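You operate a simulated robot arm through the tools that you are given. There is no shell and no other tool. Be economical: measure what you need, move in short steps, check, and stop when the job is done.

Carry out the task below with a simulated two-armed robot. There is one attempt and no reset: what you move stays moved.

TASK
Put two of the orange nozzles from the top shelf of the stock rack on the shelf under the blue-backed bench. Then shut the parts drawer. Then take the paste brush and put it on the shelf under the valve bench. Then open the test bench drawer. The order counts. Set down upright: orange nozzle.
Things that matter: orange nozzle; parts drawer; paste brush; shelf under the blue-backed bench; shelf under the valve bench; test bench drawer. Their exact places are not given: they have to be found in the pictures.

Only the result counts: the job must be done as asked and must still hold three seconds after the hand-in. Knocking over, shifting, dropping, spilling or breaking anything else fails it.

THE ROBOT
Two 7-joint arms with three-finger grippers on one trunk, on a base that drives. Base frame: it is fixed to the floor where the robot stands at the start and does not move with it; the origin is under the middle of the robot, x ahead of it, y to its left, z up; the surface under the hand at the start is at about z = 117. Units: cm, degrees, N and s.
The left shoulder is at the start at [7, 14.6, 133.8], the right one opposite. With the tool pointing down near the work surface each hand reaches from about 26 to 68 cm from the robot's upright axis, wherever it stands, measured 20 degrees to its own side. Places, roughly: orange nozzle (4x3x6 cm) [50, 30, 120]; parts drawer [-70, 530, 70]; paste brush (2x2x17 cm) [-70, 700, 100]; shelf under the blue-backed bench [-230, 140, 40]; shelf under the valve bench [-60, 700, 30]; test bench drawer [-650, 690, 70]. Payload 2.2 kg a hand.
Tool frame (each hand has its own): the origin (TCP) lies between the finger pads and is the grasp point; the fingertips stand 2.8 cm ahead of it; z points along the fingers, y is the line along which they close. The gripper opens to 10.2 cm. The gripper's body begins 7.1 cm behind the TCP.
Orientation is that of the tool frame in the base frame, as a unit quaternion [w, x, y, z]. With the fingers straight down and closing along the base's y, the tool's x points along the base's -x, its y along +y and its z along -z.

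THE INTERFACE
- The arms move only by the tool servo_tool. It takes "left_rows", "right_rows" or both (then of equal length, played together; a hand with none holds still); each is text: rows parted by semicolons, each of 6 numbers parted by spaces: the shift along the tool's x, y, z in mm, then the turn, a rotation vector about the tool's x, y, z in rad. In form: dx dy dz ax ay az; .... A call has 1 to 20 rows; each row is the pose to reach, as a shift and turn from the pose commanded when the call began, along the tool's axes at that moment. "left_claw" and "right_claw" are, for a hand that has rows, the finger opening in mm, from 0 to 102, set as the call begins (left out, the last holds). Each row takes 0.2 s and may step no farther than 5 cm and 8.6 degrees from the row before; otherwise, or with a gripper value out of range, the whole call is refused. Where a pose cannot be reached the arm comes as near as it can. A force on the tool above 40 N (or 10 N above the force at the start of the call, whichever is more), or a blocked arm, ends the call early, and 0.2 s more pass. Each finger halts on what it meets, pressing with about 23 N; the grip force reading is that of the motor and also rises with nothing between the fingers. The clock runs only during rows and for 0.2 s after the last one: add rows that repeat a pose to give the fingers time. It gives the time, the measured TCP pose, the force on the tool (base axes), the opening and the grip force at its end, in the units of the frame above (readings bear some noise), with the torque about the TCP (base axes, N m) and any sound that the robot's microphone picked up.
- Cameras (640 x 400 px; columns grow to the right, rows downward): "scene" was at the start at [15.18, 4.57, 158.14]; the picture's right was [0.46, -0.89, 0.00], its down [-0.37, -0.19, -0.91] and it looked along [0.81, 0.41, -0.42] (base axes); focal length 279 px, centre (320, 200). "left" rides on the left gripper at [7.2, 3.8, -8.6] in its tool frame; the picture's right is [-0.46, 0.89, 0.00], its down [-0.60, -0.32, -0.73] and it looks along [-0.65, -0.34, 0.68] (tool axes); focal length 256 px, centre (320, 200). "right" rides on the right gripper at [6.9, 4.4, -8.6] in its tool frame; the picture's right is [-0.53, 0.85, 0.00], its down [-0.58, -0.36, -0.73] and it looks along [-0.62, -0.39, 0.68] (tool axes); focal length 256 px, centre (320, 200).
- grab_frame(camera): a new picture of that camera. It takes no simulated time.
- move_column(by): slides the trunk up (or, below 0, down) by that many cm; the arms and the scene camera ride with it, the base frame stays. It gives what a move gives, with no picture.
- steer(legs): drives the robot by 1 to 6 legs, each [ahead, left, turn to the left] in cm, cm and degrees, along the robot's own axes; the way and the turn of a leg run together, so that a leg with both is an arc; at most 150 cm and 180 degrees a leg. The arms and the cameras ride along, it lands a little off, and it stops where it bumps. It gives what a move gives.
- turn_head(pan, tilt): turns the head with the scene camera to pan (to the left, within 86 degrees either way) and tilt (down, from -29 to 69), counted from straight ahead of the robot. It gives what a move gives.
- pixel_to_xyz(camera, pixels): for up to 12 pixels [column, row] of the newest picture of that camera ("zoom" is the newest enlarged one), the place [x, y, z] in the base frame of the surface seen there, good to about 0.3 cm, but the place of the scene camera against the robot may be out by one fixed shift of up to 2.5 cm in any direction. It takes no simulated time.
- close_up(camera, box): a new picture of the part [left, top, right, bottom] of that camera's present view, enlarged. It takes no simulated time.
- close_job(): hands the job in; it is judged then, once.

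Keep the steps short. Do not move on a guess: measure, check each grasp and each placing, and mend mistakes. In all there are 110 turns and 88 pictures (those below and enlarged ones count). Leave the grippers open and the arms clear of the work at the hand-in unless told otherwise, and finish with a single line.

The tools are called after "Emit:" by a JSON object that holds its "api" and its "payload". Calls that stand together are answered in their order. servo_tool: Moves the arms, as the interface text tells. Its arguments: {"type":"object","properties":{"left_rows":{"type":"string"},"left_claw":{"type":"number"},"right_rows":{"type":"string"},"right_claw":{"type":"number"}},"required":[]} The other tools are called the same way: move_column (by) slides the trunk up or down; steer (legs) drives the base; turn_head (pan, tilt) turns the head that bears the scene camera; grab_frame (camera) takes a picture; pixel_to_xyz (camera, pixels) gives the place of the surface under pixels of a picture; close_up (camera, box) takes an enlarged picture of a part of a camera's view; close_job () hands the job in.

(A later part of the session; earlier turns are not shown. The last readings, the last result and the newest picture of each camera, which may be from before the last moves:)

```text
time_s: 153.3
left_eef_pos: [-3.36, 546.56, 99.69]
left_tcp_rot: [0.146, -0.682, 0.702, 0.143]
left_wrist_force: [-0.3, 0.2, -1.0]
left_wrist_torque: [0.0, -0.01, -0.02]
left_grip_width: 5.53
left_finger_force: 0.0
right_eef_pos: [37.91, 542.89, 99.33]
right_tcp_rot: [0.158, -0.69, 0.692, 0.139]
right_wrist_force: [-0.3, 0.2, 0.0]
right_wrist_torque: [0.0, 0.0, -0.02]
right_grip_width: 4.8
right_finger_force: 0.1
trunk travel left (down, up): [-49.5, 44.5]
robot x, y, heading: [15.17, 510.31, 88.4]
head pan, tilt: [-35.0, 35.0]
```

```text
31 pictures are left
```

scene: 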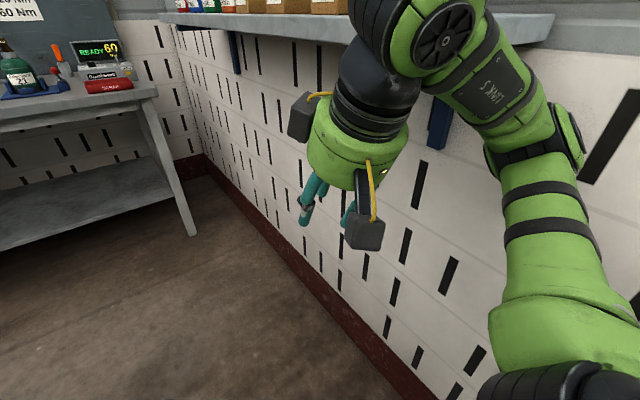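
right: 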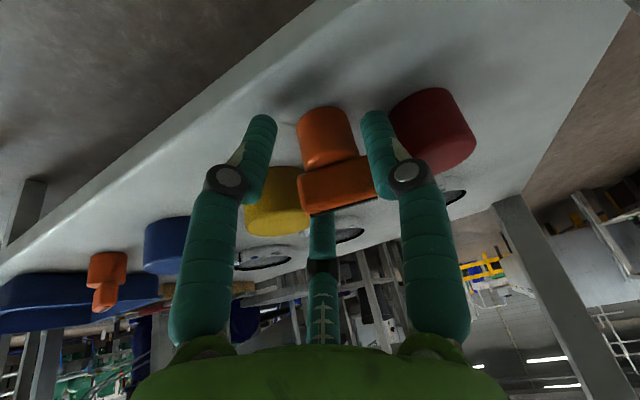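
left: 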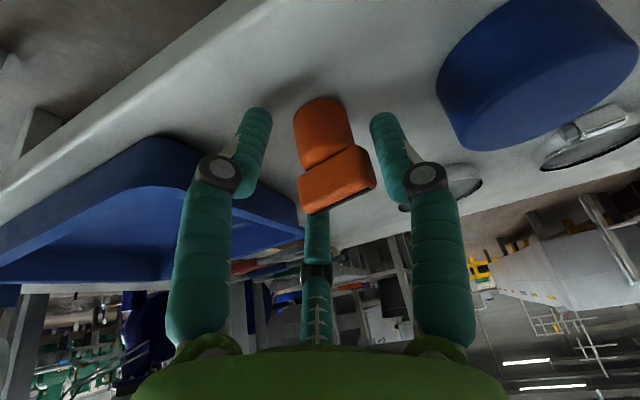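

A wall shelf (z≈120) on the right caught the raised right elbow. Back 4 cm, lower the trunk 30 cm so elbows pass beneath, then continue and face the drawer from its far side.

Emit:
{"api": "steer", "payload": {"legs": [[-4, 4, 1.7]]}}

Emit:
{"api": "move_column", "payload": {"by": -30}}

Emit:
{"api": "steer", "payload": {"legs": [[96, 0, 0], [0, 0, 90], [82, 0, 0], [0, 0, 90]]}}

Emit:
{"api": "turn_head", "payload": {"pan": 0, "tilt": 30}}

Emit:
{"api": "grab_frame", "payload": {"camera": "scene"}}

```text
time_s: 154.2
left_eef_pos: [-8.66, 543.2, 99.16]
left_tcp_rot: [0.139, -0.693, 0.693, 0.14]
left_wrist_force: [-0.6, 0.0, 0.7]
left_wrist_torque: [0.04, -0.06, -0.03]
left_grip_width: 5.52
left_finger_force: 0.1
right_eef_pos: [32.92, 540.78, 98.89]
right_tcp_rot: [-0.15, 0.701, -0.684, -0.135]
right_wrist_force: [-0.7, -1.0, 0.5]
right_wrist_torque: [-0.02, -0.07, -0.03]
right_grip_width: 4.81
right_finger_force: 0.1
trunk travel left (down, up): [-49.5, 44.5]
robot x, y, heading: [11.09, 506.31, 90.0]
head pan, tilt: [-35.0, 35.0]
```

```text
time_s: 157.2
left_eef_pos: [-8.54, 543.19, 69.3]
left_tcp_rot: [-0.139, 0.693, -0.693, -0.14]
left_wrist_force: [0.3, 0.5, -0.2]
left_wrist_torque: [0.02, 0.01, 0.01]
left_grip_width: 5.5
left_finger_force: 0.0
right_eef_pos: [32.99, 540.69, 68.88]
right_tcp_rot: [-0.15, 0.702, -0.683, -0.136]
right_wrist_force: [-0.2, -0.1, -0.3]
right_wrist_torque: [-0.01, -0.01, -0.02]
right_grip_width: 4.79
right_finger_force: 0.0
trunk travel left (down, up): [-19.5, 74.5]
robot x, y, heading: [11.18, 506.34, 89.6]
head pan, tilt: [-35.0, 35.0]
```

```text
time_s: 173.8
left_eef_pos: [-51.88, 564.47, 69.29]
left_tcp_rot: [0.138, 0.698, 0.689, -0.141]
left_wrist_force: [0.5, -1.1, 0.0]
left_wrist_torque: [-0.04, 0.01, -0.02]
left_grip_width: 5.48
left_finger_force: 0.0
right_eef_pos: [-93.33, 567.42, 68.8]
right_tcp_rot: [0.134, 0.687, 0.698, -0.151]
right_wrist_force: [-0.6, -0.1, 0.6]
right_wrist_torque: [0.01, -0.01, 0.0]
right_grip_width: 4.82
right_finger_force: 0.0
trunk travel left (down, up): [-19.5, 74.5]
robot x, y, heading: [-70.87, 601.39, -90.8]
head pan, tilt: [-35.0, 35.0]
```

```text
time_s: 174.8
left_eef_pos: [-51.75, 564.42, 69.2]
left_tcp_rot: [0.139, 0.698, 0.689, -0.141]
left_wrist_force: [0.4, -0.6, -0.7]
left_wrist_torque: [0.0, 0.02, -0.01]
left_grip_width: 5.5
left_finger_force: 0.1
right_eef_pos: [-93.32, 567.39, 68.87]
right_tcp_rot: [0.134, 0.687, 0.698, -0.151]
right_wrist_force: [0.4, -1.1, 0.0]
right_wrist_torque: [0.05, 0.01, 0.01]
right_grip_width: 4.81
right_finger_force: 0.1
trunk travel left (down, up): [-19.5, 74.5]
robot x, y, heading: [-71.06, 601.62, -90.9]
head pan, tilt: [0.0, 30.0]
```

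```text
30 pictures are left
```

scene: 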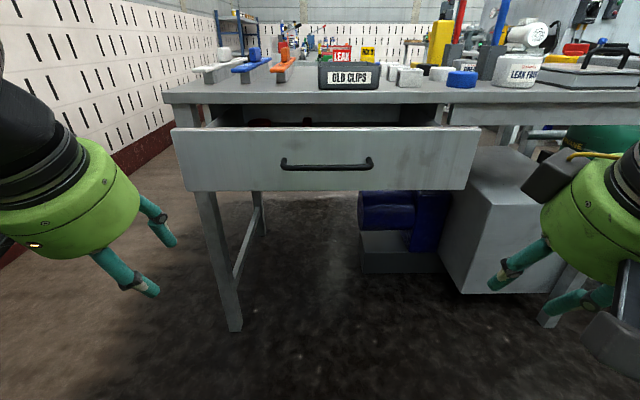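

The open drawer front with its handle is straight ahead. Measure face, handle and table edge.

Emit:
{"api": "pixel_to_xyz", "payload": {"camera": "scene", "pixels": [[180, 150], [470, 150], [285, 163], [370, 163], [327, 166], [327, 185], [327, 145], [300, 100], [420, 98], [240, 150], [420, 150]]}}

Emit:
{"api": "grab_frame", "payload": {"camera": "left"}}

```text
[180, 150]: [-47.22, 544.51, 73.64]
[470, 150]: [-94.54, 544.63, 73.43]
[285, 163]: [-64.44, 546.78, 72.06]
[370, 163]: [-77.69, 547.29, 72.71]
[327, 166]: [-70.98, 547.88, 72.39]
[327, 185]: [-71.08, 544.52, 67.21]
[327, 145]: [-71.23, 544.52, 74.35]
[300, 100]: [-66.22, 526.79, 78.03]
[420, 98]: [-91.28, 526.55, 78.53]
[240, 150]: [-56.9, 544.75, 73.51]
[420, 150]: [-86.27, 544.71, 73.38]
```

```text
29 pictures are left
```

left: 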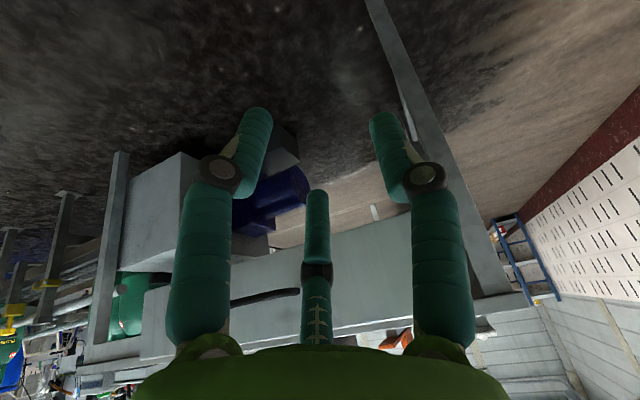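

Face at y≈544.5, must go in about 18 cm to y≈526.6. I'll close the left fingers, swing the left hand to point nearly straight ahead, at x≈-58 beside the handle.

Emit:
{"api": "servo_tool", "payload": {"left_rows": "-15 -10 6 0 -0.134 0; -30 -20 13 0 -0.268 0; -46 -30 19 0 -0.402 0; -61 -40 26 0 -0.536 0; -77 -50 32 0 -0.67 0; -92 -60 39 0 -0.8 0; -92 -60 39 0 -0.8 0", "left_claw": 0}}

Emit:
{"api": "grab_frame", "payload": {"camera": "scene"}}

```text
time_s: 176.4
left_eef_pos: [-57.89, 554.6, 69.09]
left_tcp_rot: [0.397, 0.587, 0.581, -0.401]
left_wrist_force: [-0.1, 0.3, -0.1]
left_wrist_torque: [-0.02, 0.0, 0.02]
left_grip_width: 0.23
left_finger_force: 22.9
right_eef_pos: [-93.2, 567.49, 68.88]
right_tcp_rot: [0.134, 0.687, 0.698, -0.15]
right_wrist_force: [0.0, 1.0, -0.8]
right_wrist_torque: [0.01, 0.02, 0.0]
right_grip_width: 4.83
right_finger_force: 0.1
trunk travel left (down, up): [-19.5, 74.5]
robot x, y, heading: [-71.02, 601.41, -90.8]
head pan, tilt: [0.0, 30.0]
```

```text
28 pictures are left
```

scene: 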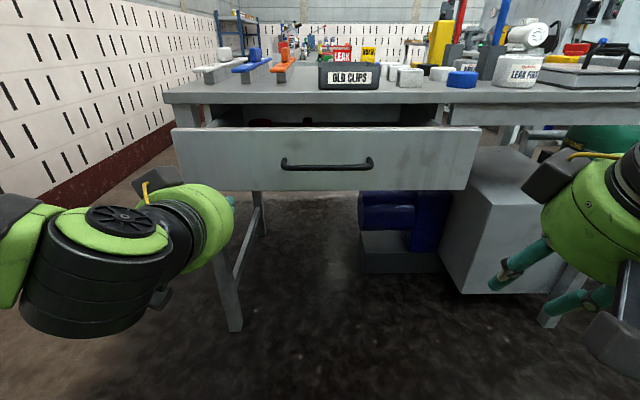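

Tips should be about 2.5 cm higher to press the face middle. Raise and push forward.

Emit:
{"api": "servo_tool", "payload": {"left_rows": "-37 0 28 0 0 0; -44 0 46 0 0 0; -50 0 60 0 0 0; -56 0 75 0 0 0; -63 0 94 0 0 0; -70 0 112 0 0 0; -77 0 131 0 0 0; -85 0 149 0 0 0; -92 0 168 0 0 0; -99 0 187 0 0 0; -106 0 205 0 0 0; -106 0 205 0 0 0"}}

Emit:
{"api": "grab_frame", "payload": {"camera": "scene"}}

```text
time_s: 179.1
left_eef_pos: [-57.66, 531.93, 71.48]
left_tcp_rot: [0.396, 0.588, 0.58, -0.401]
left_wrist_force: [-0.1, -0.1, -0.1]
left_wrist_torque: [0.01, -0.03, 0.01]
left_grip_width: 0.2
left_finger_force: 23.1
left hand out of reach, approached as far as the arm can: row 11, 12
right_eef_pos: [-93.3, 567.35, 68.81]
right_tcp_rot: [0.135, 0.688, 0.697, -0.151]
right_wrist_force: [0.2, -0.3, 0.1]
right_wrist_torque: [0.0, -0.05, -0.02]
right_grip_width: 4.8
right_finger_force: 0.1
trunk travel left (down, up): [-19.5, 74.5]
robot x, y, heading: [-71.06, 601.69, -90.7]
head pan, tilt: [0.0, 30.0]
```

```text
27 pictures are left
```

scene: 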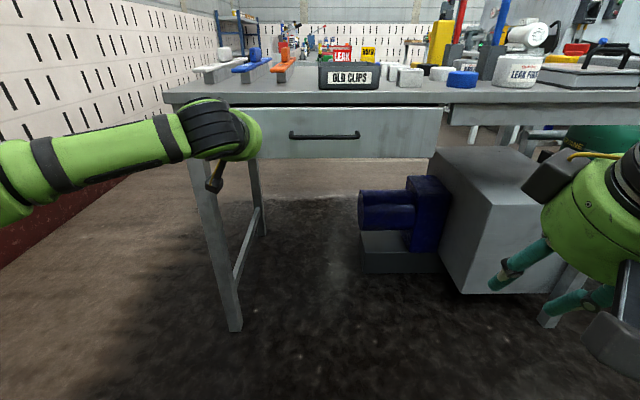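

Nearly shut; the arm ran out of reach. Retract 6 cm, drive 12 cm ahead, and push again until it resists.

Emit:
{"api": "servo_tool", "payload": {"left_rows": "14 0 -37 0 0 0; 29 0 -75 0 0 0; 40 0 -112 0 0 0; 40 0 -112 0 0 0"}}

Emit:
{"api": "steer", "payload": {"legs": [[9, 0, 0.8]]}}

Emit:
{"api": "servo_tool", "payload": {"left_rows": "-10 0 20 0 0 0; -16 0 37 0 0 0; -22 0 52 0 0 0; -26 0 62 0 0 0; -29 0 71 0 0 0; -33 0 80 0 0 0; -36 0 89 0 0 0"}}

Emit:
{"api": "grab_frame", "payload": {"camera": "scene"}}

```text
time_s: 180.1
left_eef_pos: [-57.44, 543.95, 71.8]
left_tcp_rot: [0.395, 0.588, 0.581, -0.4]
left_wrist_force: [0.0, -0.8, 0.9]
left_wrist_torque: [-0.03, 0.02, 0.05]
left_grip_width: 0.22
left_finger_force: 23.4
right_eef_pos: [-93.45, 567.43, 68.85]
right_tcp_rot: [0.134, 0.687, 0.698, -0.151]
right_wrist_force: [-0.2, 0.3, 1.4]
right_wrist_torque: [0.06, -0.03, 0.02]
right_grip_width: 4.82
right_finger_force: 0.0
trunk travel left (down, up): [-19.5, 74.5]
robot x, y, heading: [-71.13, 601.78, -90.8]
head pan, tilt: [0.0, 30.0]
```

```text
time_s: 181.2
left_eef_pos: [-56.65, 535.21, 71.77]
left_tcp_rot: [0.399, 0.584, 0.585, -0.397]
left_wrist_force: [0.7, -1.2, 0.2]
left_wrist_torque: [0.01, -0.01, 0.0]
left_grip_width: 0.21
left_finger_force: 23.0
right_eef_pos: [-92.8, 558.11, 68.84]
right_tcp_rot: [0.136, 0.682, 0.702, -0.15]
right_wrist_force: [-0.5, 0.1, -0.4]
right_wrist_torque: [-0.01, 0.04, -0.02]
right_grip_width: 4.81
right_finger_force: 0.1
trunk travel left (down, up): [-19.5, 74.5]
robot x, y, heading: [-70.92, 592.74, -89.9]
head pan, tilt: [0.0, 30.0]
```

```text
time_s: 182.3
left_eef_pos: [-56.64, 528.47, 72.05]
left_tcp_rot: [0.398, 0.584, 0.586, -0.396]
left_wrist_force: [4.0, 23.0, 5.2]
left_wrist_torque: [-0.24, 0.0, 0.04]
left_grip_width: 0.21
left_finger_force: 23.6
right_eef_pos: [-92.8, 558.37, 69.02]
right_tcp_rot: [0.137, 0.681, 0.703, -0.15]
right_wrist_force: [-0.4, 0.5, 0.1]
right_wrist_torque: [-0.02, 0.01, 0.0]
right_grip_width: 4.78
right_finger_force: 0.0
trunk travel left (down, up): [-19.5, 74.5]
robot x, y, heading: [-71.23, 592.75, -89.8]
head pan, tilt: [0.0, 30.0]
stopped in row 5 (left hand): the force on the tool passed its limit at 51 N (the readings are from after the stop); the commanded pose is now the measured one
```

```text
26 pictures are left
```

scene: 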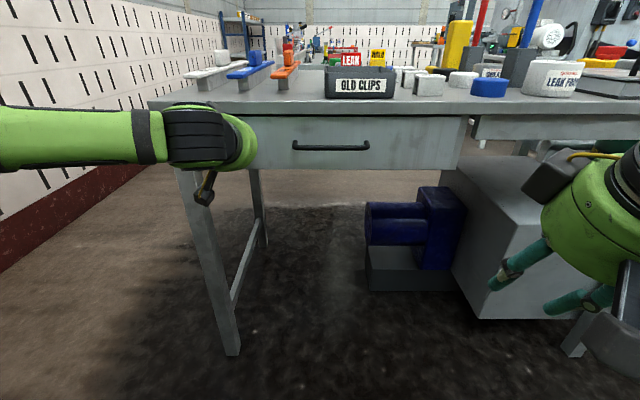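

Hard stop at 51 N. Check the face's y against table edge.

Emit:
{"api": "pixel_to_xyz", "payload": {"camera": "scene", "pixels": [[300, 130], [420, 150], [540, 127], [330, 107], [500, 105], [330, 147], [200, 107]]}}

```text
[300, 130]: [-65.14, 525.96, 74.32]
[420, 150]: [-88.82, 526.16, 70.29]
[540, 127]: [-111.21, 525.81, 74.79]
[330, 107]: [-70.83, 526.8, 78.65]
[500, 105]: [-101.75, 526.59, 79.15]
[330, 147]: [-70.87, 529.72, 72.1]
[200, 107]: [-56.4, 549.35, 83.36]
```

The face is flush with the panel (526.0 vs 525.8): drawer shut. Retract the left hand, turn round to the bench at y≈680, raise the trunk and look.

Emit:
{"api": "servo_tool", "payload": {"left_rows": "15 5 -39 0 0 0; 30 15 -78 0 0.134 0; 45 25 -117 0 0.268 0; 60 35 -156 0 0.402 0; 75 45 -195 0 0.536 0; 90 50 -225 0 0.67 0; 90 50 -233 0 0.8 0; 90 50 -233 0 0.8 0", "left_claw": 60}}

Emit:
{"api": "steer", "payload": {"legs": [[0, 0, 180]]}}

Emit:
{"api": "move_column", "payload": {"by": 40}}

Emit:
{"api": "grab_frame", "payload": {"camera": "scene"}}

```text
time_s: 184.1
left_eef_pos: [-51.78, 553.06, 72.03]
left_tcp_rot: [0.136, 0.694, 0.694, -0.135]
left_wrist_force: [0.1, -0.1, 0.0]
left_wrist_torque: [0.0, -0.03, 0.0]
left_grip_width: 5.98
left_finger_force: 0.1
right_eef_pos: [-92.76, 558.15, 68.87]
right_tcp_rot: [0.137, 0.682, 0.703, -0.15]
right_wrist_force: [-0.3, 0.3, -0.4]
right_wrist_torque: [0.0, 0.0, 0.0]
right_grip_width: 4.79
right_finger_force: 0.2
trunk travel left (down, up): [-19.5, 74.5]
robot x, y, heading: [-71.38, 592.73, -90.0]
head pan, tilt: [0.0, 30.0]
```

```text
time_s: 191.9
left_eef_pos: [-90.48, 632.54, 72.0]
left_tcp_rot: [-0.135, 0.695, -0.693, -0.136]
left_wrist_force: [0.6, -0.1, 0.1]
left_wrist_torque: [0.0, 0.02, 0.03]
left_grip_width: 6.04
left_finger_force: 0.1
right_eef_pos: [-49.35, 627.44, 68.83]
right_tcp_rot: [-0.15, 0.702, -0.682, -0.136]
right_wrist_force: [-0.9, -0.3, -0.1]
right_wrist_torque: [-0.02, 0.0, 0.01]
right_grip_width: 4.82
right_finger_force: 0.0
trunk travel left (down, up): [-19.5, 74.5]
robot x, y, heading: [-71.02, 592.55, 90.0]
head pan, tilt: [0.0, 30.0]
```

```text
time_s: 195.7
left_eef_pos: [-90.46, 632.49, 112.08]
left_tcp_rot: [-0.135, 0.695, -0.693, -0.137]
left_wrist_force: [-0.3, -0.9, 0.3]
left_wrist_torque: [0.03, -0.05, 0.0]
left_grip_width: 6.0
left_finger_force: 0.0
right_eef_pos: [-49.32, 627.33, 108.84]
right_tcp_rot: [-0.15, 0.702, -0.682, -0.136]
right_wrist_force: [-0.4, -0.2, 0.6]
right_wrist_torque: [0.02, 0.05, 0.01]
right_grip_width: 4.82
right_finger_force: 0.0
trunk travel left (down, up): [-59.5, 34.5]
robot x, y, heading: [-70.88, 592.93, 90.0]
head pan, tilt: [0.0, 30.0]
```

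```text
25 pictures are left
```

scene: 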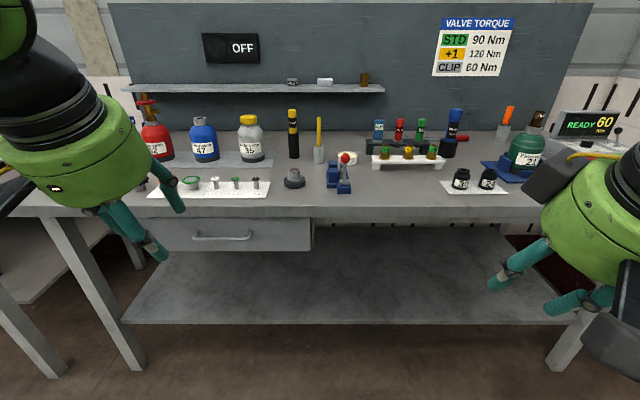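

This is the valve bench (VALVE TORQUE sign) with an empty shelf below. Look for the paste brush near (-70,700,100).

Emit:
{"api": "close_up", "payload": {"camera": "scene", "box": [270, 95, 430, 205]}}

Emit:
{"api": "pixel_to_xyz", "payload": {"camera": "scene", "pixels": [[293, 115], [293, 152], [319, 122], [319, 155], [319, 141], [345, 160], [340, 200], [340, 322], [330, 280], [320, 92], [346, 175], [455, 118]]}}

```text
3.64 times, centred on (350, 150) of scene
```

zoom: 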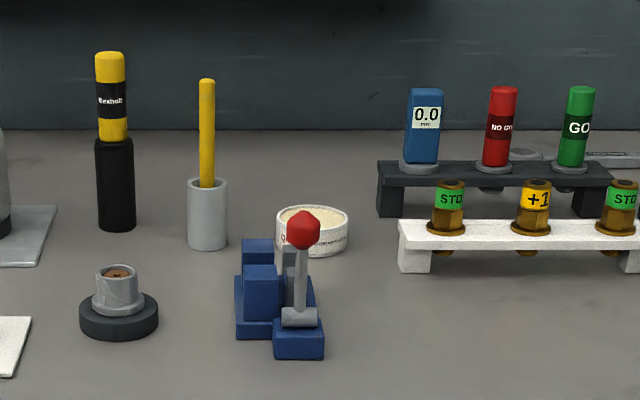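

```text
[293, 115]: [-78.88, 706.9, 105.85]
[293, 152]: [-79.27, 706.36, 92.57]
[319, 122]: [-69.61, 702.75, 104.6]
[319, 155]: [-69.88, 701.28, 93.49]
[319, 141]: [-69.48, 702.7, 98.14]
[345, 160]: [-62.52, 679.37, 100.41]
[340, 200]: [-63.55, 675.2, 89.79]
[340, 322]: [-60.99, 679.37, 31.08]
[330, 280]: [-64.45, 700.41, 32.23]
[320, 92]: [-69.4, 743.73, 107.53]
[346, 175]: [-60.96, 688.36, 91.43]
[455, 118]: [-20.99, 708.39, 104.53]
```

The yellow stick in the grey cup beside the paste pot, at about (-70,702.7), top z≈107, is the 2×17 cm brush. Stand the left hand upright, raise it a bit, and drive closer: 16 cm right, 47 ahead.

Emit:
{"api": "servo_tool", "payload": {"left_rows": "-8 0 -18 0 0.14 0; -16 0 -37 0 0.28 0; -20 0 -46 0 0.397 0; -20 0 -46 0 0.397 0", "left_claw": 60}}

Emit:
{"api": "steer", "payload": {"legs": [[0, -16, 0], [47, 0, 0]]}}

Emit:
{"api": "grab_frame", "payload": {"camera": "left"}}

Emit:
{"api": "grab_frame", "payload": {"camera": "scene"}}

```text
time_s: 196.7
left_eef_pos: [-90.54, 632.63, 117.02]
left_tcp_rot: [0.005, 0.707, -0.707, 0.003]
left_wrist_force: [-0.7, -1.1, -0.4]
left_wrist_torque: [0.05, 0.04, 0.03]
left_grip_width: 5.99
left_finger_force: 0.0
right_eef_pos: [-49.39, 627.27, 108.92]
right_tcp_rot: [-0.149, 0.702, -0.683, -0.136]
right_wrist_force: [1.0, -0.3, -0.6]
right_wrist_torque: [0.01, -0.02, 0.02]
right_grip_width: 4.84
right_finger_force: 0.1
trunk travel left (down, up): [-59.5, 34.5]
robot x, y, heading: [-71.29, 593.3, 90.2]
head pan, tilt: [0.0, 30.0]
```

```text
time_s: 200.5
left_eef_pos: [-74.57, 679.66, 116.98]
left_tcp_rot: [0.003, 0.707, -0.707, 0.002]
left_wrist_force: [-0.1, -0.1, 0.0]
left_wrist_torque: [0.0, 0.01, 0.01]
left_grip_width: 5.99
left_finger_force: 0.1
right_eef_pos: [-33.58, 674.24, 108.91]
right_tcp_rot: [-0.15, 0.703, -0.682, -0.136]
right_wrist_force: [-1.1, 0.2, 0.1]
right_wrist_torque: [-0.04, -0.04, -0.02]
right_grip_width: 4.81
right_finger_force: 0.0
trunk travel left (down, up): [-59.5, 34.5]
robot x, y, heading: [-55.59, 639.7, 90.2]
head pan, tilt: [0.0, 30.0]
```

```text
23 pictures are left
```

left: 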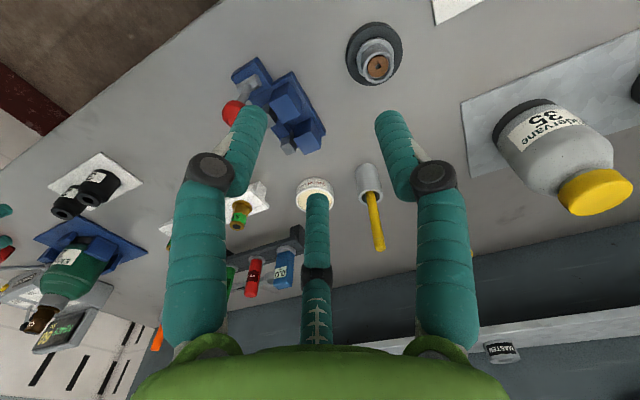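

```text
22 pictures are left
```

scene: 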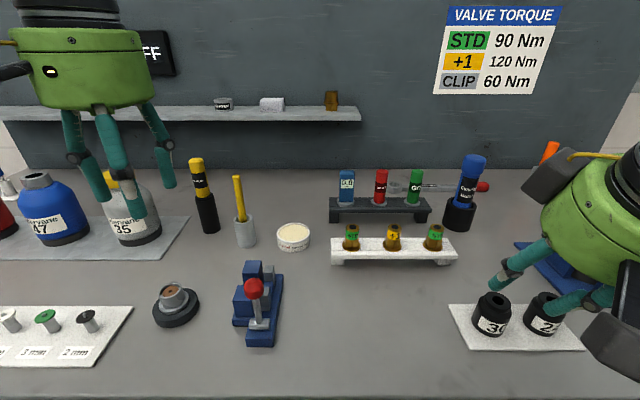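

Measure the brush (top (379,247), bottom at the cup (371,200)) from the left hand camera.

Emit:
{"api": "close_up", "payload": {"camera": "left", "box": [330, 150, 430, 260]}}

Emit:
{"api": "pixel_to_xyz", "payload": {"camera": "left", "pixels": [[379, 247], [378, 240], [376, 225], [373, 208], [371, 197], [362, 185], [368, 172], [315, 190]]}}

Emit:
{"api": "pixel_to_xyz", "payload": {"camera": "scene", "pixels": [[238, 180], [240, 195], [242, 210], [245, 230], [199, 165], [254, 290]]}}

```text
3.64 times, centred on (380, 205) of left
```

zoom: 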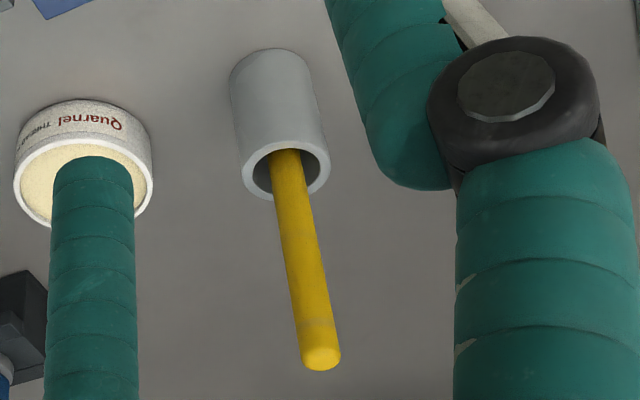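

```text
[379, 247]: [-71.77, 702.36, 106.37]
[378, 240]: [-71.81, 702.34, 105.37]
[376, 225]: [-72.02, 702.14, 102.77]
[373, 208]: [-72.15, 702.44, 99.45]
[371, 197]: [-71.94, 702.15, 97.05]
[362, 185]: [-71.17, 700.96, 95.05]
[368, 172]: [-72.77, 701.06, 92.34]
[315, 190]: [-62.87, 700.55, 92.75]
```

```text
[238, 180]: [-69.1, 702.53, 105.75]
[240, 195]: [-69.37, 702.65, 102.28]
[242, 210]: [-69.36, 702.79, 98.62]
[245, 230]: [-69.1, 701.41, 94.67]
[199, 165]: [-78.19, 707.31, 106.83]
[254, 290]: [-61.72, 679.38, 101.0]
```

Brush axis ≈(-71.9,702.9), top z≈107. Move the left hand over it at z≈116 with 45 mm opening.

Emit:
{"api": "servo_tool", "payload": {"left_rows": "-45 -5 0 0 0 0; -90 -11 0 0 0 0; -135 -16 0 0 0 0; -180 -22 0 0 0 0; -215 -27 0 0 0 0; -233 -27 0 0 0 0; -233 -27 0 0 0 0", "left_claw": 45}}

Emit:
{"api": "grab_frame", "payload": {"camera": "left"}}

```text
time_s: 202.1
left_eef_pos: [-78.85, 691.33, 110.95]
left_tcp_rot: [0.003, 0.707, -0.707, 0.003]
left_wrist_force: [0.1, 0.1, -0.2]
left_wrist_torque: [-0.01, 0.0, 0.02]
left_grip_width: 4.49
left_finger_force: 0.0
left hand out of reach, approached as far as the arm can: row 1, 2, 3, 4, 5, 6, 7
right_eef_pos: [-33.6, 674.36, 108.86]
right_tcp_rot: [-0.151, 0.703, -0.682, -0.135]
right_wrist_force: [0.5, 0.3, -0.5]
right_wrist_torque: [0.02, 0.0, 0.0]
right_grip_width: 4.83
right_finger_force: 0.0
trunk travel left (down, up): [-59.5, 34.5]
robot x, y, heading: [-55.28, 639.68, 90.1]
head pan, tilt: [0.0, 30.0]
```

```text
20 pictures are left
```

left: 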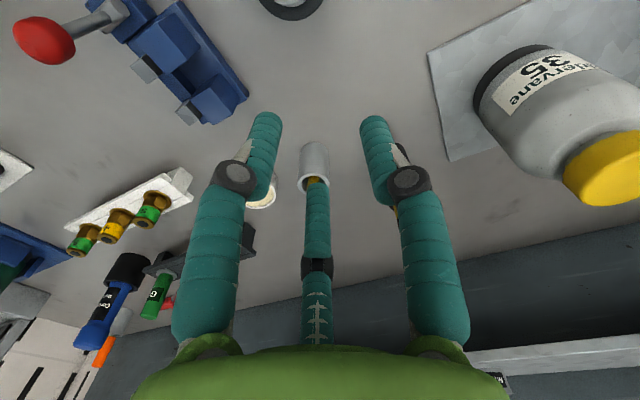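

The hand was too high relative to the shoulder. Raise the trunk 20 cm, drive 5 cm closer, then go above the brush.

Emit:
{"api": "move_column", "payload": {"by": 20}}

Emit:
{"api": "steer", "payload": {"legs": [[5, 0, 0]]}}

```text
time_s: 204.3
left_eef_pos: [-78.8, 691.21, 130.96]
left_tcp_rot: [-0.003, -0.707, 0.707, -0.002]
left_wrist_force: [-0.1, 0.4, 0.0]
left_wrist_torque: [0.01, 0.01, 0.01]
left_grip_width: 4.49
left_finger_force: 0.0
right_eef_pos: [-33.62, 674.34, 128.83]
right_tcp_rot: [-0.15, 0.703, -0.682, -0.136]
right_wrist_force: [0.2, -0.5, 0.4]
right_wrist_torque: [-0.03, 0.01, 0.0]
right_grip_width: 4.82
right_finger_force: 0.1
trunk travel left (down, up): [-79.5, 14.5]
robot x, y, heading: [-55.28, 639.56, 90.0]
head pan, tilt: [0.0, 30.0]
```

```text
time_s: 205.2
left_eef_pos: [-78.77, 695.26, 131.42]
left_tcp_rot: [0.0, -0.707, 0.707, 0.0]
left_wrist_force: [-0.9, -0.8, 0.9]
left_wrist_torque: [0.08, 0.01, 0.01]
left_grip_width: 4.5
left_finger_force: 0.0
right_eef_pos: [-33.48, 678.42, 129.19]
right_tcp_rot: [-0.153, 0.702, -0.682, -0.138]
right_wrist_force: [0.1, -1.9, 0.7]
right_wrist_torque: [0.09, -0.02, 0.01]
right_grip_width: 4.83
right_finger_force: 0.2
trunk travel left (down, up): [-79.5, 14.5]
robot x, y, heading: [-55.1, 644.81, 89.9]
head pan, tilt: [0.0, 30.0]
```

Emit:
{"api": "servo_tool", "payload": {"left_rows": "-25 -23 10 0 0 0; -50 -46 40 0 0 0; -73 -69 75 0 0 0; -73 -69 110 0 0 0; -73 -69 135 0 0 0; -73 -69 135 0 0 0"}}

Emit:
{"api": "grab_frame", "payload": {"camera": "left"}}

```text
time_s: 206.6
left_eef_pos: [-74.95, 699.1, 117.24]
left_tcp_rot: [-0.003, -0.707, 0.707, -0.002]
left_wrist_force: [-0.6, 0.0, 0.2]
left_wrist_torque: [0.01, -0.05, -0.02]
left_grip_width: 4.5
left_finger_force: 0.1
left hand out of reach, approached as far as the arm can: row 1, 2, 3, 4, 5, 6
right_eef_pos: [-33.49, 679.33, 128.85]
right_tcp_rot: [-0.15, 0.703, -0.682, -0.137]
right_wrist_force: [1.1, 0.6, -0.3]
right_wrist_torque: [-0.01, 0.02, -0.01]
right_grip_width: 4.77
right_finger_force: 0.1
trunk travel left (down, up): [-79.5, 14.5]
robot x, y, heading: [-55.29, 645.2, 90.2]
head pan, tilt: [0.0, 30.0]
```

```text
19 pictures are left
```

left: 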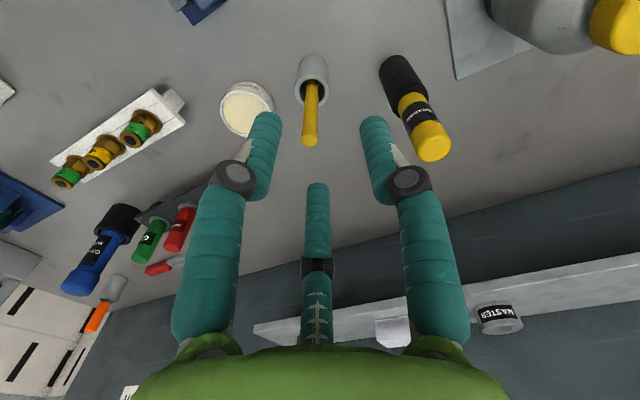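

3.8 cm short. Move the base 6 cm ahead and 3 right.

Emit:
{"api": "steer", "payload": {"legs": [[6, -3, 0]]}}

Emit:
{"api": "servo_tool", "payload": {"left_rows": "0 0 0 0 0 0"}}

```text
time_s: 207.6
left_eef_pos: [-72.33, 704.46, 117.47]
left_tcp_rot: [0.0, -0.707, 0.707, -0.002]
left_wrist_force: [-0.1, -0.2, 0.4]
left_wrist_torque: [0.1, -0.03, 0.0]
left_grip_width: 4.51
left_finger_force: 0.1
right_eef_pos: [-30.94, 684.56, 129.13]
right_tcp_rot: [-0.153, 0.702, -0.681, -0.138]
right_wrist_force: [-0.3, -1.2, 0.7]
right_wrist_torque: [0.02, -0.05, 0.0]
right_grip_width: 4.83
right_finger_force: 0.1
trunk travel left (down, up): [-79.5, 14.5]
robot x, y, heading: [-52.21, 650.44, 90.0]
head pan, tilt: [0.0, 30.0]
```

```text
time_s: 208.0
left_eef_pos: [-72.07, 704.96, 117.3]
left_tcp_rot: [-0.002, -0.707, 0.707, -0.002]
left_wrist_force: [0.0, -0.1, -0.7]
left_wrist_torque: [0.06, 0.02, -0.02]
left_grip_width: 4.49
left_finger_force: 0.0
right_eef_pos: [-30.65, 685.23, 128.89]
right_tcp_rot: [-0.15, 0.703, -0.682, -0.136]
right_wrist_force: [1.2, 0.3, 0.1]
right_wrist_torque: [0.02, 0.02, -0.01]
right_grip_width: 4.78
right_finger_force: 0.1
trunk travel left (down, up): [-79.5, 14.5]
robot x, y, heading: [-52.4, 650.57, 90.3]
head pan, tilt: [0.0, 30.0]
```

Now 2 cm too far in y; correct and check against the brush.

Emit:
{"api": "servo_tool", "payload": {"left_rows": "10 -1 0 0 0 0; 20 -1 10 0 0 0; 20 -1 20 0 0 0; 20 -1 20 0 0 0"}}

Emit:
{"api": "grab_frame", "payload": {"camera": "left"}}

```text
time_s: 209.0
left_eef_pos: [-71.89, 703.09, 115.16]
left_tcp_rot: [-0.003, -0.707, 0.707, -0.002]
left_wrist_force: [0.1, 0.5, -0.2]
left_wrist_torque: [-0.02, 0.01, -0.01]
left_grip_width: 4.5
left_finger_force: 0.1
right_eef_pos: [-30.59, 685.24, 128.84]
right_tcp_rot: [-0.15, 0.702, -0.682, -0.136]
right_wrist_force: [0.0, -0.2, 0.1]
right_wrist_torque: [0.01, -0.01, -0.01]
right_grip_width: 4.81
right_finger_force: 0.0
trunk travel left (down, up): [-79.5, 14.5]
robot x, y, heading: [-52.4, 650.37, 89.9]
head pan, tilt: [0.0, 30.0]
```

```text
18 pictures are left
```

left: 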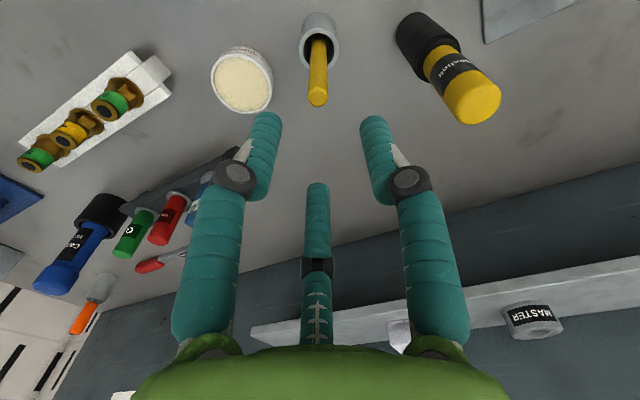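

Emit:
{"api": "pixel_to_xyz", "payload": {"camera": "left", "pixels": [[318, 102], [318, 95], [318, 80], [318, 60], [335, 40]]}}

```text
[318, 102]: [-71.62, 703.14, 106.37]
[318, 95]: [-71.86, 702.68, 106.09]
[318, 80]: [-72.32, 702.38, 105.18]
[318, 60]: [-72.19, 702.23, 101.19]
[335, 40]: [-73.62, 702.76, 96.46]
```

Aligned. Descend 116 mm and close.

Emit:
{"api": "servo_tool", "payload": {"left_rows": "1 0 35 0 0 0; 1 0 70 0 0 0; 1 0 95 0 0 0; 1 0 116 0 0 0; 1 0 116 0 0 0"}}

Emit:
{"api": "servo_tool", "payload": {"left_rows": "0 0 0 0 0 0; 0 0 0 0 0 0; 0 0 0 0 0 0; 0 0 0 0 0 0", "left_claw": 0}}

Emit:
{"api": "grab_frame", "payload": {"camera": "left"}}

```text
time_s: 210.2
left_eef_pos: [-71.78, 702.8, 103.72]
left_tcp_rot: [0.001, 0.707, -0.707, 0.002]
left_wrist_force: [-0.4, -0.1, 0.9]
left_wrist_torque: [0.0, -0.01, -0.01]
left_grip_width: 4.52
left_finger_force: 0.1
right_eef_pos: [-30.58, 685.06, 128.79]
right_tcp_rot: [-0.15, 0.703, -0.681, -0.137]
right_wrist_force: [0.0, -0.6, 0.3]
right_wrist_torque: [0.0, 0.0, 0.02]
right_grip_width: 4.79
right_finger_force: 0.0
trunk travel left (down, up): [-79.5, 14.5]
robot x, y, heading: [-52.2, 650.98, 90.3]
head pan, tilt: [0.0, 30.0]
```

```text
time_s: 211.2
left_eef_pos: [-71.92, 702.84, 103.75]
left_tcp_rot: [0.002, 0.707, -0.707, 0.002]
left_wrist_force: [-0.9, 0.6, 1.3]
left_wrist_torque: [0.07, -0.02, 0.0]
left_grip_width: 1.36
left_finger_force: 23.6
right_eef_pos: [-30.68, 685.1, 128.88]
right_tcp_rot: [-0.15, 0.703, -0.682, -0.137]
right_wrist_force: [0.5, -0.2, -0.8]
right_wrist_torque: [0.03, 0.01, -0.02]
right_grip_width: 4.8
right_finger_force: 0.0
trunk travel left (down, up): [-79.5, 14.5]
robot x, y, heading: [-52.69, 650.53, 90.2]
head pan, tilt: [0.0, 30.0]
```

```text
17 pictures are left
```

left: 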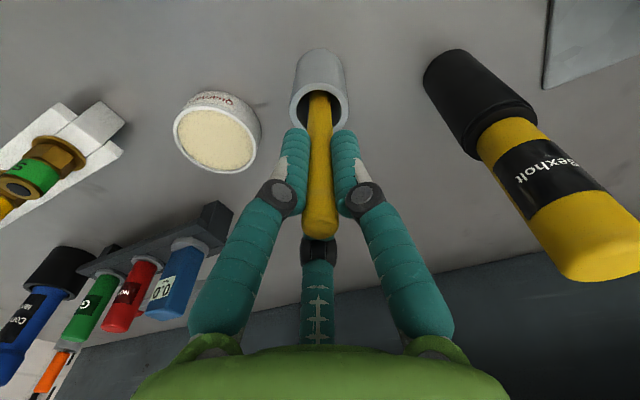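

Brush held (1.4 cm). Lift straight up with the trunk 14 cm.

Emit:
{"api": "move_column", "payload": {"by": 14}}

Emit:
{"api": "grab_frame", "payload": {"camera": "scene"}}

```text
time_s: 212.9
left_eef_pos: [-71.86, 702.71, 117.76]
left_tcp_rot: [-0.002, -0.706, 0.708, -0.002]
left_wrist_force: [-0.4, -0.1, 0.0]
left_wrist_torque: [-0.02, 0.03, 0.0]
left_grip_width: 1.38
left_finger_force: 23.0
right_eef_pos: [-30.58, 685.19, 142.87]
right_tcp_rot: [-0.15, 0.702, -0.683, -0.136]
right_wrist_force: [-0.1, 0.2, 0.3]
right_wrist_torque: [-0.01, 0.0, 0.01]
right_grip_width: 4.79
right_finger_force: 0.1
trunk travel left (down, up): [-93.5, 0.5]
robot x, y, heading: [-52.6, 650.9, 90.3]
head pan, tilt: [0.0, 30.0]
```

```text
16 pictures are left
```

scene: 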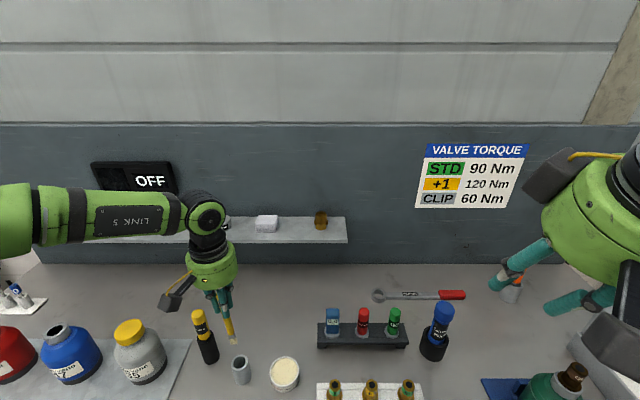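

Brush is clear of the cup, which still stands. Drive straight back 55 cm, swing the hand to point forward, and lower the trunk.

Emit:
{"api": "steer", "payload": {"legs": [[-55, 0, 0]]}}

Emit:
{"api": "servo_tool", "payload": {"left_rows": "0 0 0 0 -0.14 0; 0 0 0 0 -0.28 0; 0 0 0 0 -0.42 0; 0 0 0 0 -0.56 0; 0 0 0 0 -0.7 0; 0 0 0 0 -0.84 0; 0 0 0 0 -0.98 0; 0 0 0 0 -1.12 0; 0 0 0 0 -1.26 0; 0 0 0 0 -1.4 0; 0 0 0 0 -1.5 0; 0 0 0 0 -1.5 0"}}

Emit:
{"api": "move_column", "payload": {"by": -40}}

Emit:
{"api": "move_column", "payload": {"by": -40}}

Emit:
{"api": "grab_frame", "payload": {"camera": "scene"}}

```text
time_s: 216.0
left_eef_pos: [-72.01, 648.11, 117.65]
left_tcp_rot: [0.003, 0.708, -0.706, 0.003]
left_wrist_force: [-0.4, 1.1, 0.5]
left_wrist_torque: [-0.03, -0.01, 0.0]
left_grip_width: 1.31
left_finger_force: 23.0
right_eef_pos: [-30.56, 630.72, 142.76]
right_tcp_rot: [-0.15, 0.703, -0.681, -0.137]
right_wrist_force: [0.5, 1.2, -0.2]
right_wrist_torque: [-0.04, -0.02, 0.01]
right_grip_width: 4.81
right_finger_force: 0.0
trunk travel left (down, up): [-93.5, 0.5]
robot x, y, heading: [-52.57, 596.11, 90.0]
head pan, tilt: [0.0, 30.0]
```

```text
time_s: 218.6
left_eef_pos: [-67.6, 646.12, 135.06]
left_tcp_rot: [-0.449, 0.548, -0.523, -0.473]
left_wrist_force: [-0.3, 1.3, 0.4]
left_wrist_torque: [-0.04, 0.01, 0.06]
left_grip_width: 1.32
left_finger_force: 23.2
left hand out of reach, approached as far as the arm can: row 8, 9, 10, 11, 12
right_eef_pos: [-30.34, 630.31, 142.98]
right_tcp_rot: [-0.15, 0.704, -0.68, -0.137]
right_wrist_force: [0.6, 0.4, -0.4]
right_wrist_torque: [0.01, 0.04, 0.05]
right_grip_width: 4.78
right_finger_force: 0.1
trunk travel left (down, up): [-93.5, 0.5]
robot x, y, heading: [-51.85, 595.55, 90.4]
head pan, tilt: [0.0, 30.0]
```

```text
time_s: 222.5
left_eef_pos: [-67.79, 646.21, 94.88]
left_tcp_rot: [-0.449, 0.549, -0.524, -0.472]
left_wrist_force: [-0.4, 0.4, -0.7]
left_wrist_torque: [-0.03, 0.0, -0.01]
left_grip_width: 1.3
left_finger_force: 22.9
right_eef_pos: [-30.48, 630.35, 102.91]
right_tcp_rot: [-0.15, 0.703, -0.682, -0.137]
right_wrist_force: [0.1, -0.1, -0.1]
right_wrist_torque: [-0.02, 0.01, -0.01]
right_grip_width: 4.8
right_finger_force: 0.1
trunk travel left (down, up): [-53.5, 40.5]
robot x, y, heading: [-52.01, 596.13, 90.1]
head pan, tilt: [0.0, 30.0]
```

```text
time_s: 226.3
left_eef_pos: [-67.83, 646.2, 54.9]
left_tcp_rot: [-0.448, 0.549, -0.524, -0.472]
left_wrist_force: [-0.8, -0.4, -0.1]
left_wrist_torque: [-0.02, 0.02, 0.0]
left_grip_width: 1.3
left_finger_force: 23.1
right_eef_pos: [-30.43, 630.35, 62.83]
right_tcp_rot: [-0.15, 0.704, -0.681, -0.137]
right_wrist_force: [0.4, -1.5, -0.2]
right_wrist_torque: [0.04, 0.0, 0.0]
right_grip_width: 4.78
right_finger_force: 0.0
trunk travel left (down, up): [-13.5, 80.5]
robot x, y, heading: [-52.3, 595.46, 90.4]
head pan, tilt: [0.0, 30.0]
```

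```text
15 pictures are left
```

scene: 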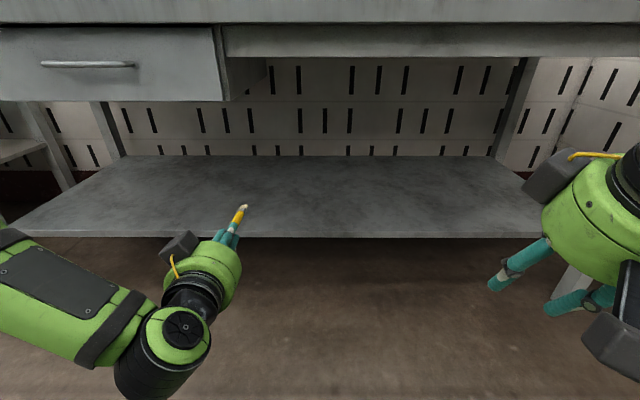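

The brush points forward from the left hand at (-67.8,646,54.9). Measure the shelf, then lower 11 cm more.

Emit:
{"api": "pixel_to_xyz", "payload": {"camera": "scene", "pixels": [[300, 237], [250, 236], [260, 215], [280, 200], [243, 208], [100, 235], [235, 220], [200, 85], [400, 45]]}}

Emit:
{"api": "move_column", "payload": {"by": -11}}

Emit:
{"api": "steer", "payload": {"legs": [[35, 0, -0.2]]}}

Emit:
{"api": "grab_frame", "payload": {"camera": "scene"}}

```text
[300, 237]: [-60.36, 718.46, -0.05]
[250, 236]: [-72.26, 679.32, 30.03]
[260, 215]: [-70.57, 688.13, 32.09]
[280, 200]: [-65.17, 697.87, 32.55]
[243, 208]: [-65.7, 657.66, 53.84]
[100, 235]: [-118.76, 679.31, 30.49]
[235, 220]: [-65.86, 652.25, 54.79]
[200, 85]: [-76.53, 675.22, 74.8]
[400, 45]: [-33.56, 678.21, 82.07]
```

```text
time_s: 227.7
left_eef_pos: [-67.93, 646.28, 43.89]
left_tcp_rot: [-0.449, 0.549, -0.524, -0.473]
left_wrist_force: [0.4, 1.1, -0.8]
left_wrist_torque: [0.01, 0.02, -0.04]
left_grip_width: 1.33
left_finger_force: 22.7
right_eef_pos: [-30.55, 630.33, 51.89]
right_tcp_rot: [-0.15, 0.703, -0.681, -0.137]
right_wrist_force: [-0.6, 0.6, 0.0]
right_wrist_torque: [0.0, 0.04, -0.03]
right_grip_width: 4.77
right_finger_force: 0.1
trunk travel left (down, up): [-2.5, 91.5]
robot x, y, heading: [-52.17, 595.5, 90.6]
head pan, tilt: [0.0, 30.0]
```

```text
time_s: 230.0
left_eef_pos: [-67.62, 681.87, 44.02]
left_tcp_rot: [-0.45, 0.547, -0.526, -0.471]
left_wrist_force: [0.3, 0.0, -0.4]
left_wrist_torque: [0.0, 0.0, 0.02]
left_grip_width: 1.32
left_finger_force: 23.4
right_eef_pos: [-30.52, 665.64, 51.93]
right_tcp_rot: [-0.15, 0.703, -0.682, -0.137]
right_wrist_force: [0.4, 0.1, 0.5]
right_wrist_torque: [0.01, 0.0, 0.01]
right_grip_width: 4.81
right_finger_force: 0.1
trunk travel left (down, up): [-2.5, 91.5]
robot x, y, heading: [-52.06, 631.12, 90.2]
head pan, tilt: [0.0, 30.0]
```

```text
14 pictures are left
```

scene: 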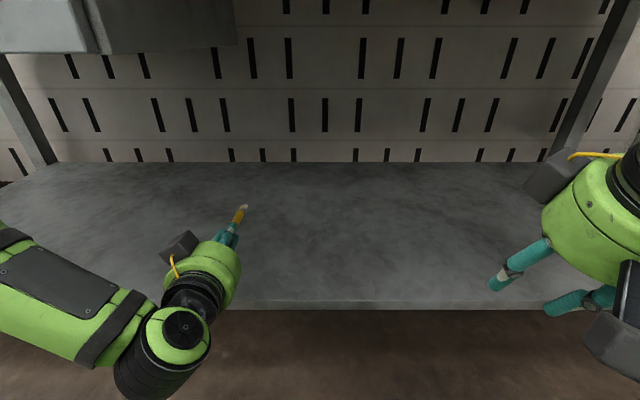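

TCP at (-67.6,681.9,44), shelf surface z≈32.2. Lower until the brush touches.

Emit:
{"api": "servo_tool", "payload": {"left_rows": "25 0 4 0 0 0; 50 0 8 0 0 0; 65 0 10 0 0 0; 72 0 11 0 0 0; 77 0 12 0 0 0; 82 0 13 0 0 0; 86 0 13 0 0 0; 90 0 14 0 0 0; 94 0 14 0 0 0"}}

Emit:
{"api": "grab_frame", "payload": {"camera": "scene"}}

```text
time_s: 232.0
left_eef_pos: [-66.47, 681.35, 43.09]
left_tcp_rot: [-0.447, 0.55, -0.526, -0.47]
left_wrist_force: [0.1, 1.2, -1.3]
left_wrist_torque: [-0.03, 0.02, -0.03]
left_grip_width: 1.33
left_finger_force: 23.4
left hand out of reach, approached as far as the arm can: row 1, 2, 3, 4, 5, 6, 7, 8, 9
right_eef_pos: [-30.46, 665.77, 51.81]
right_tcp_rot: [-0.15, 0.703, -0.682, -0.137]
right_wrist_force: [-0.7, 0.7, 0.0]
right_wrist_torque: [-0.05, -0.02, -0.02]
right_grip_width: 4.82
right_finger_force: 0.0
trunk travel left (down, up): [-2.5, 91.5]
robot x, y, heading: [-52.47, 631.52, 90.0]
head pan, tilt: [0.0, 30.0]
```

```text
13 pictures are left
```

scene: 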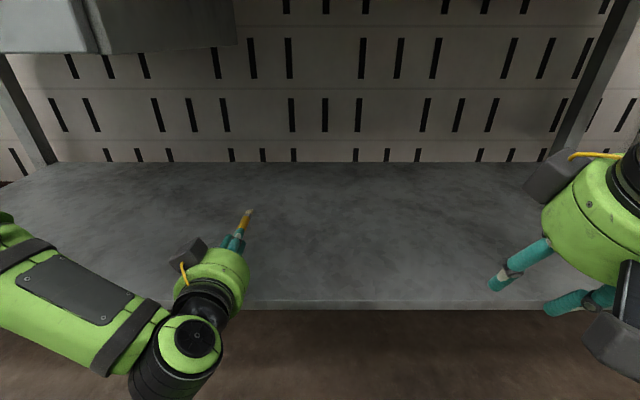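

Too close to the body for a forward-pointing hand that low. Back the base 15 cm and reach out instead.

Emit:
{"api": "steer", "payload": {"legs": [[-15, 0, 0]]}}

Emit:
{"api": "servo_tool", "payload": {"left_rows": "-6 0 36 0 0 0; -11 0 72 0 0 0; -17 0 108 0 0 0; -22 0 143 0 0 0; 3 0 147 0 0 0; 23 0 150 0 0 0; 38 0 152 0 0 0; 46 0 153 0 0 0; 51 0 154 0 0 0; 55 0 155 0 0 0; 59 0 155 0 0 0"}}

Emit:
{"api": "grab_frame", "payload": {"camera": "scene"}}

```text
time_s: 233.4
left_eef_pos: [-66.48, 666.32, 43.06]
left_tcp_rot: [-0.448, 0.549, -0.527, -0.47]
left_wrist_force: [0.3, -0.3, -0.5]
left_wrist_torque: [-0.04, -0.01, 0.01]
left_grip_width: 1.31
left_finger_force: 23.1
right_eef_pos: [-30.43, 650.72, 51.93]
right_tcp_rot: [-0.151, 0.702, -0.683, -0.137]
right_wrist_force: [-0.3, 0.3, -0.4]
right_wrist_torque: [0.02, -0.02, 0.04]
right_grip_width: 4.8
right_finger_force: 0.2
trunk travel left (down, up): [-2.5, 91.5]
robot x, y, heading: [-52.45, 616.12, 90.0]
head pan, tilt: [0.0, 30.0]
```

```text
time_s: 235.8
left_eef_pos: [-68.32, 678.21, 44.53]
left_tcp_rot: [-0.443, 0.553, -0.528, -0.468]
left_wrist_force: [0.2, -0.3, -0.7]
left_wrist_torque: [-0.03, -0.02, -0.02]
left_grip_width: 1.31
left_finger_force: 22.5
left hand out of reach, approached as far as the arm can: row 2, 3, 4, 5, 6, 7, 8, 9, 10, 11
right_eef_pos: [-30.33, 650.53, 51.77]
right_tcp_rot: [-0.151, 0.702, -0.682, -0.137]
right_wrist_force: [-0.1, 0.8, 0.8]
right_wrist_torque: [0.01, 0.03, -0.02]
right_grip_width: 4.82
right_finger_force: 0.1
trunk travel left (down, up): [-2.5, 91.5]
robot x, y, heading: [-52.09, 616.08, 90.0]
head pan, tilt: [0.0, 30.0]
```

```text
12 pictures are left
```

scene: 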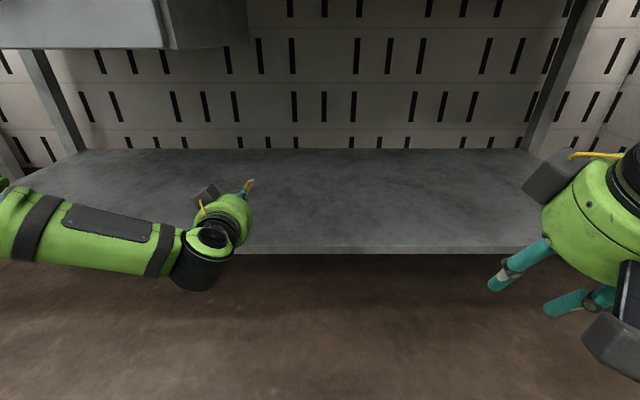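

Still stuck. I'll relax the lean to about 1.1 rad (brush pointing 25–30° down), lower the trunk the last 2.5 cm, and move down, forward and outward.

Emit:
{"api": "move_column", "payload": {"by": -2.4}}

Emit:
{"api": "servo_tool", "payload": {"left_rows": "0 10 11 0 0.07 0; 0 20 22 0 0.14 0; 0 30 33 0 0.21 0; 0 40 45 0 0.28 0; 8 50 50 0 0.32 0; 16 50 52 0 0.32 0; 22 50 53 0 0.32 0; 22 50 53 0 0.32 0"}}

```text
time_s: 236.5
left_eef_pos: [-68.34, 678.23, 42.18]
left_tcp_rot: [-0.444, 0.553, -0.528, -0.468]
left_wrist_force: [0.1, 0.3, -0.1]
left_wrist_torque: [-0.01, 0.03, 0.0]
left_grip_width: 1.27
left_finger_force: 23.6
right_eef_pos: [-30.47, 650.61, 49.36]
right_tcp_rot: [-0.151, 0.702, -0.682, -0.138]
right_wrist_force: [-0.7, 0.4, 0.6]
right_wrist_torque: [0.01, 0.01, 0.0]
right_grip_width: 4.81
right_finger_force: 0.0
trunk travel left (down, up): [-0.1, 93.9]
robot x, y, heading: [-52.2, 616.17, 90.3]
head pan, tilt: [0.0, 30.0]
```

```text
time_s: 238.3
left_eef_pos: [-73.67, 682.77, 39.24]
left_tcp_rot: [-0.354, 0.62, -0.591, -0.375]
left_wrist_force: [-0.2, 0.1, 1.7]
left_wrist_torque: [0.25, 0.0, -0.01]
left_grip_width: 1.33
left_finger_force: 22.9
right_eef_pos: [-30.54, 650.63, 49.46]
right_tcp_rot: [-0.15, 0.702, -0.683, -0.138]
right_wrist_force: [0.0, -0.2, -0.4]
right_wrist_torque: [0.02, -0.04, 0.0]
right_grip_width: 4.79
right_finger_force: 0.1
trunk travel left (down, up): [-0.1, 93.9]
robot x, y, heading: [-52.23, 616.12, 90.3]
head pan, tilt: [0.0, 30.0]
```

Tip is just touching. Now rotate toward horizontal while lowering the hand.

Emit:
{"api": "servo_tool", "payload": {"left_rows": "6 0 3 0 -0.07 0; 13 0 7 0 -0.14 0; 20 0 10 0 -0.2 0; 26 0 14 0 -0.26 0; 32 0 17 0 -0.3 0; 36 0 19 0 -0.33 0; 36 0 19 0 -0.33 0"}}

Emit:
{"api": "grab_frame", "payload": {"camera": "scene"}}

```text
time_s: 239.9
left_eef_pos: [-73.59, 682.91, 36.97]
left_tcp_rot: [-0.408, 0.583, -0.553, -0.433]
left_wrist_force: [0.2, -0.1, -0.4]
left_wrist_torque: [-0.03, -0.03, 0.0]
left_grip_width: 1.3
left_finger_force: 22.8
left hand out of reach, approached as far as the arm can: row 4, 5, 6, 7
right_eef_pos: [-30.37, 650.63, 49.49]
right_tcp_rot: [-0.151, 0.702, -0.682, -0.137]
right_wrist_force: [-0.2, 0.0, 0.0]
right_wrist_torque: [-0.02, -0.01, -0.01]
right_grip_width: 4.8
right_finger_force: 0.1
trunk travel left (down, up): [-0.1, 93.9]
robot x, y, heading: [-52.2, 616.39, 89.9]
head pan, tilt: [0.0, 30.0]
```

```text
11 pictures are left
```

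scene: 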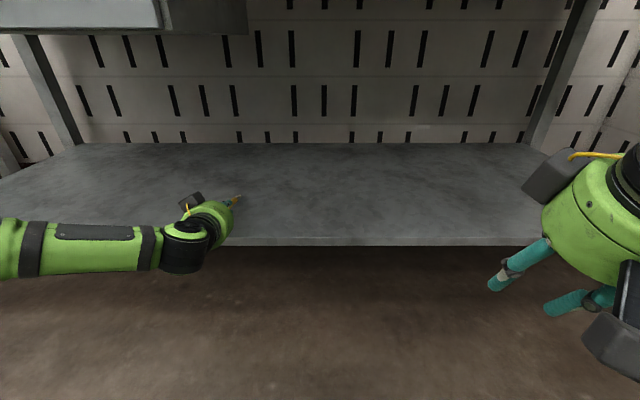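

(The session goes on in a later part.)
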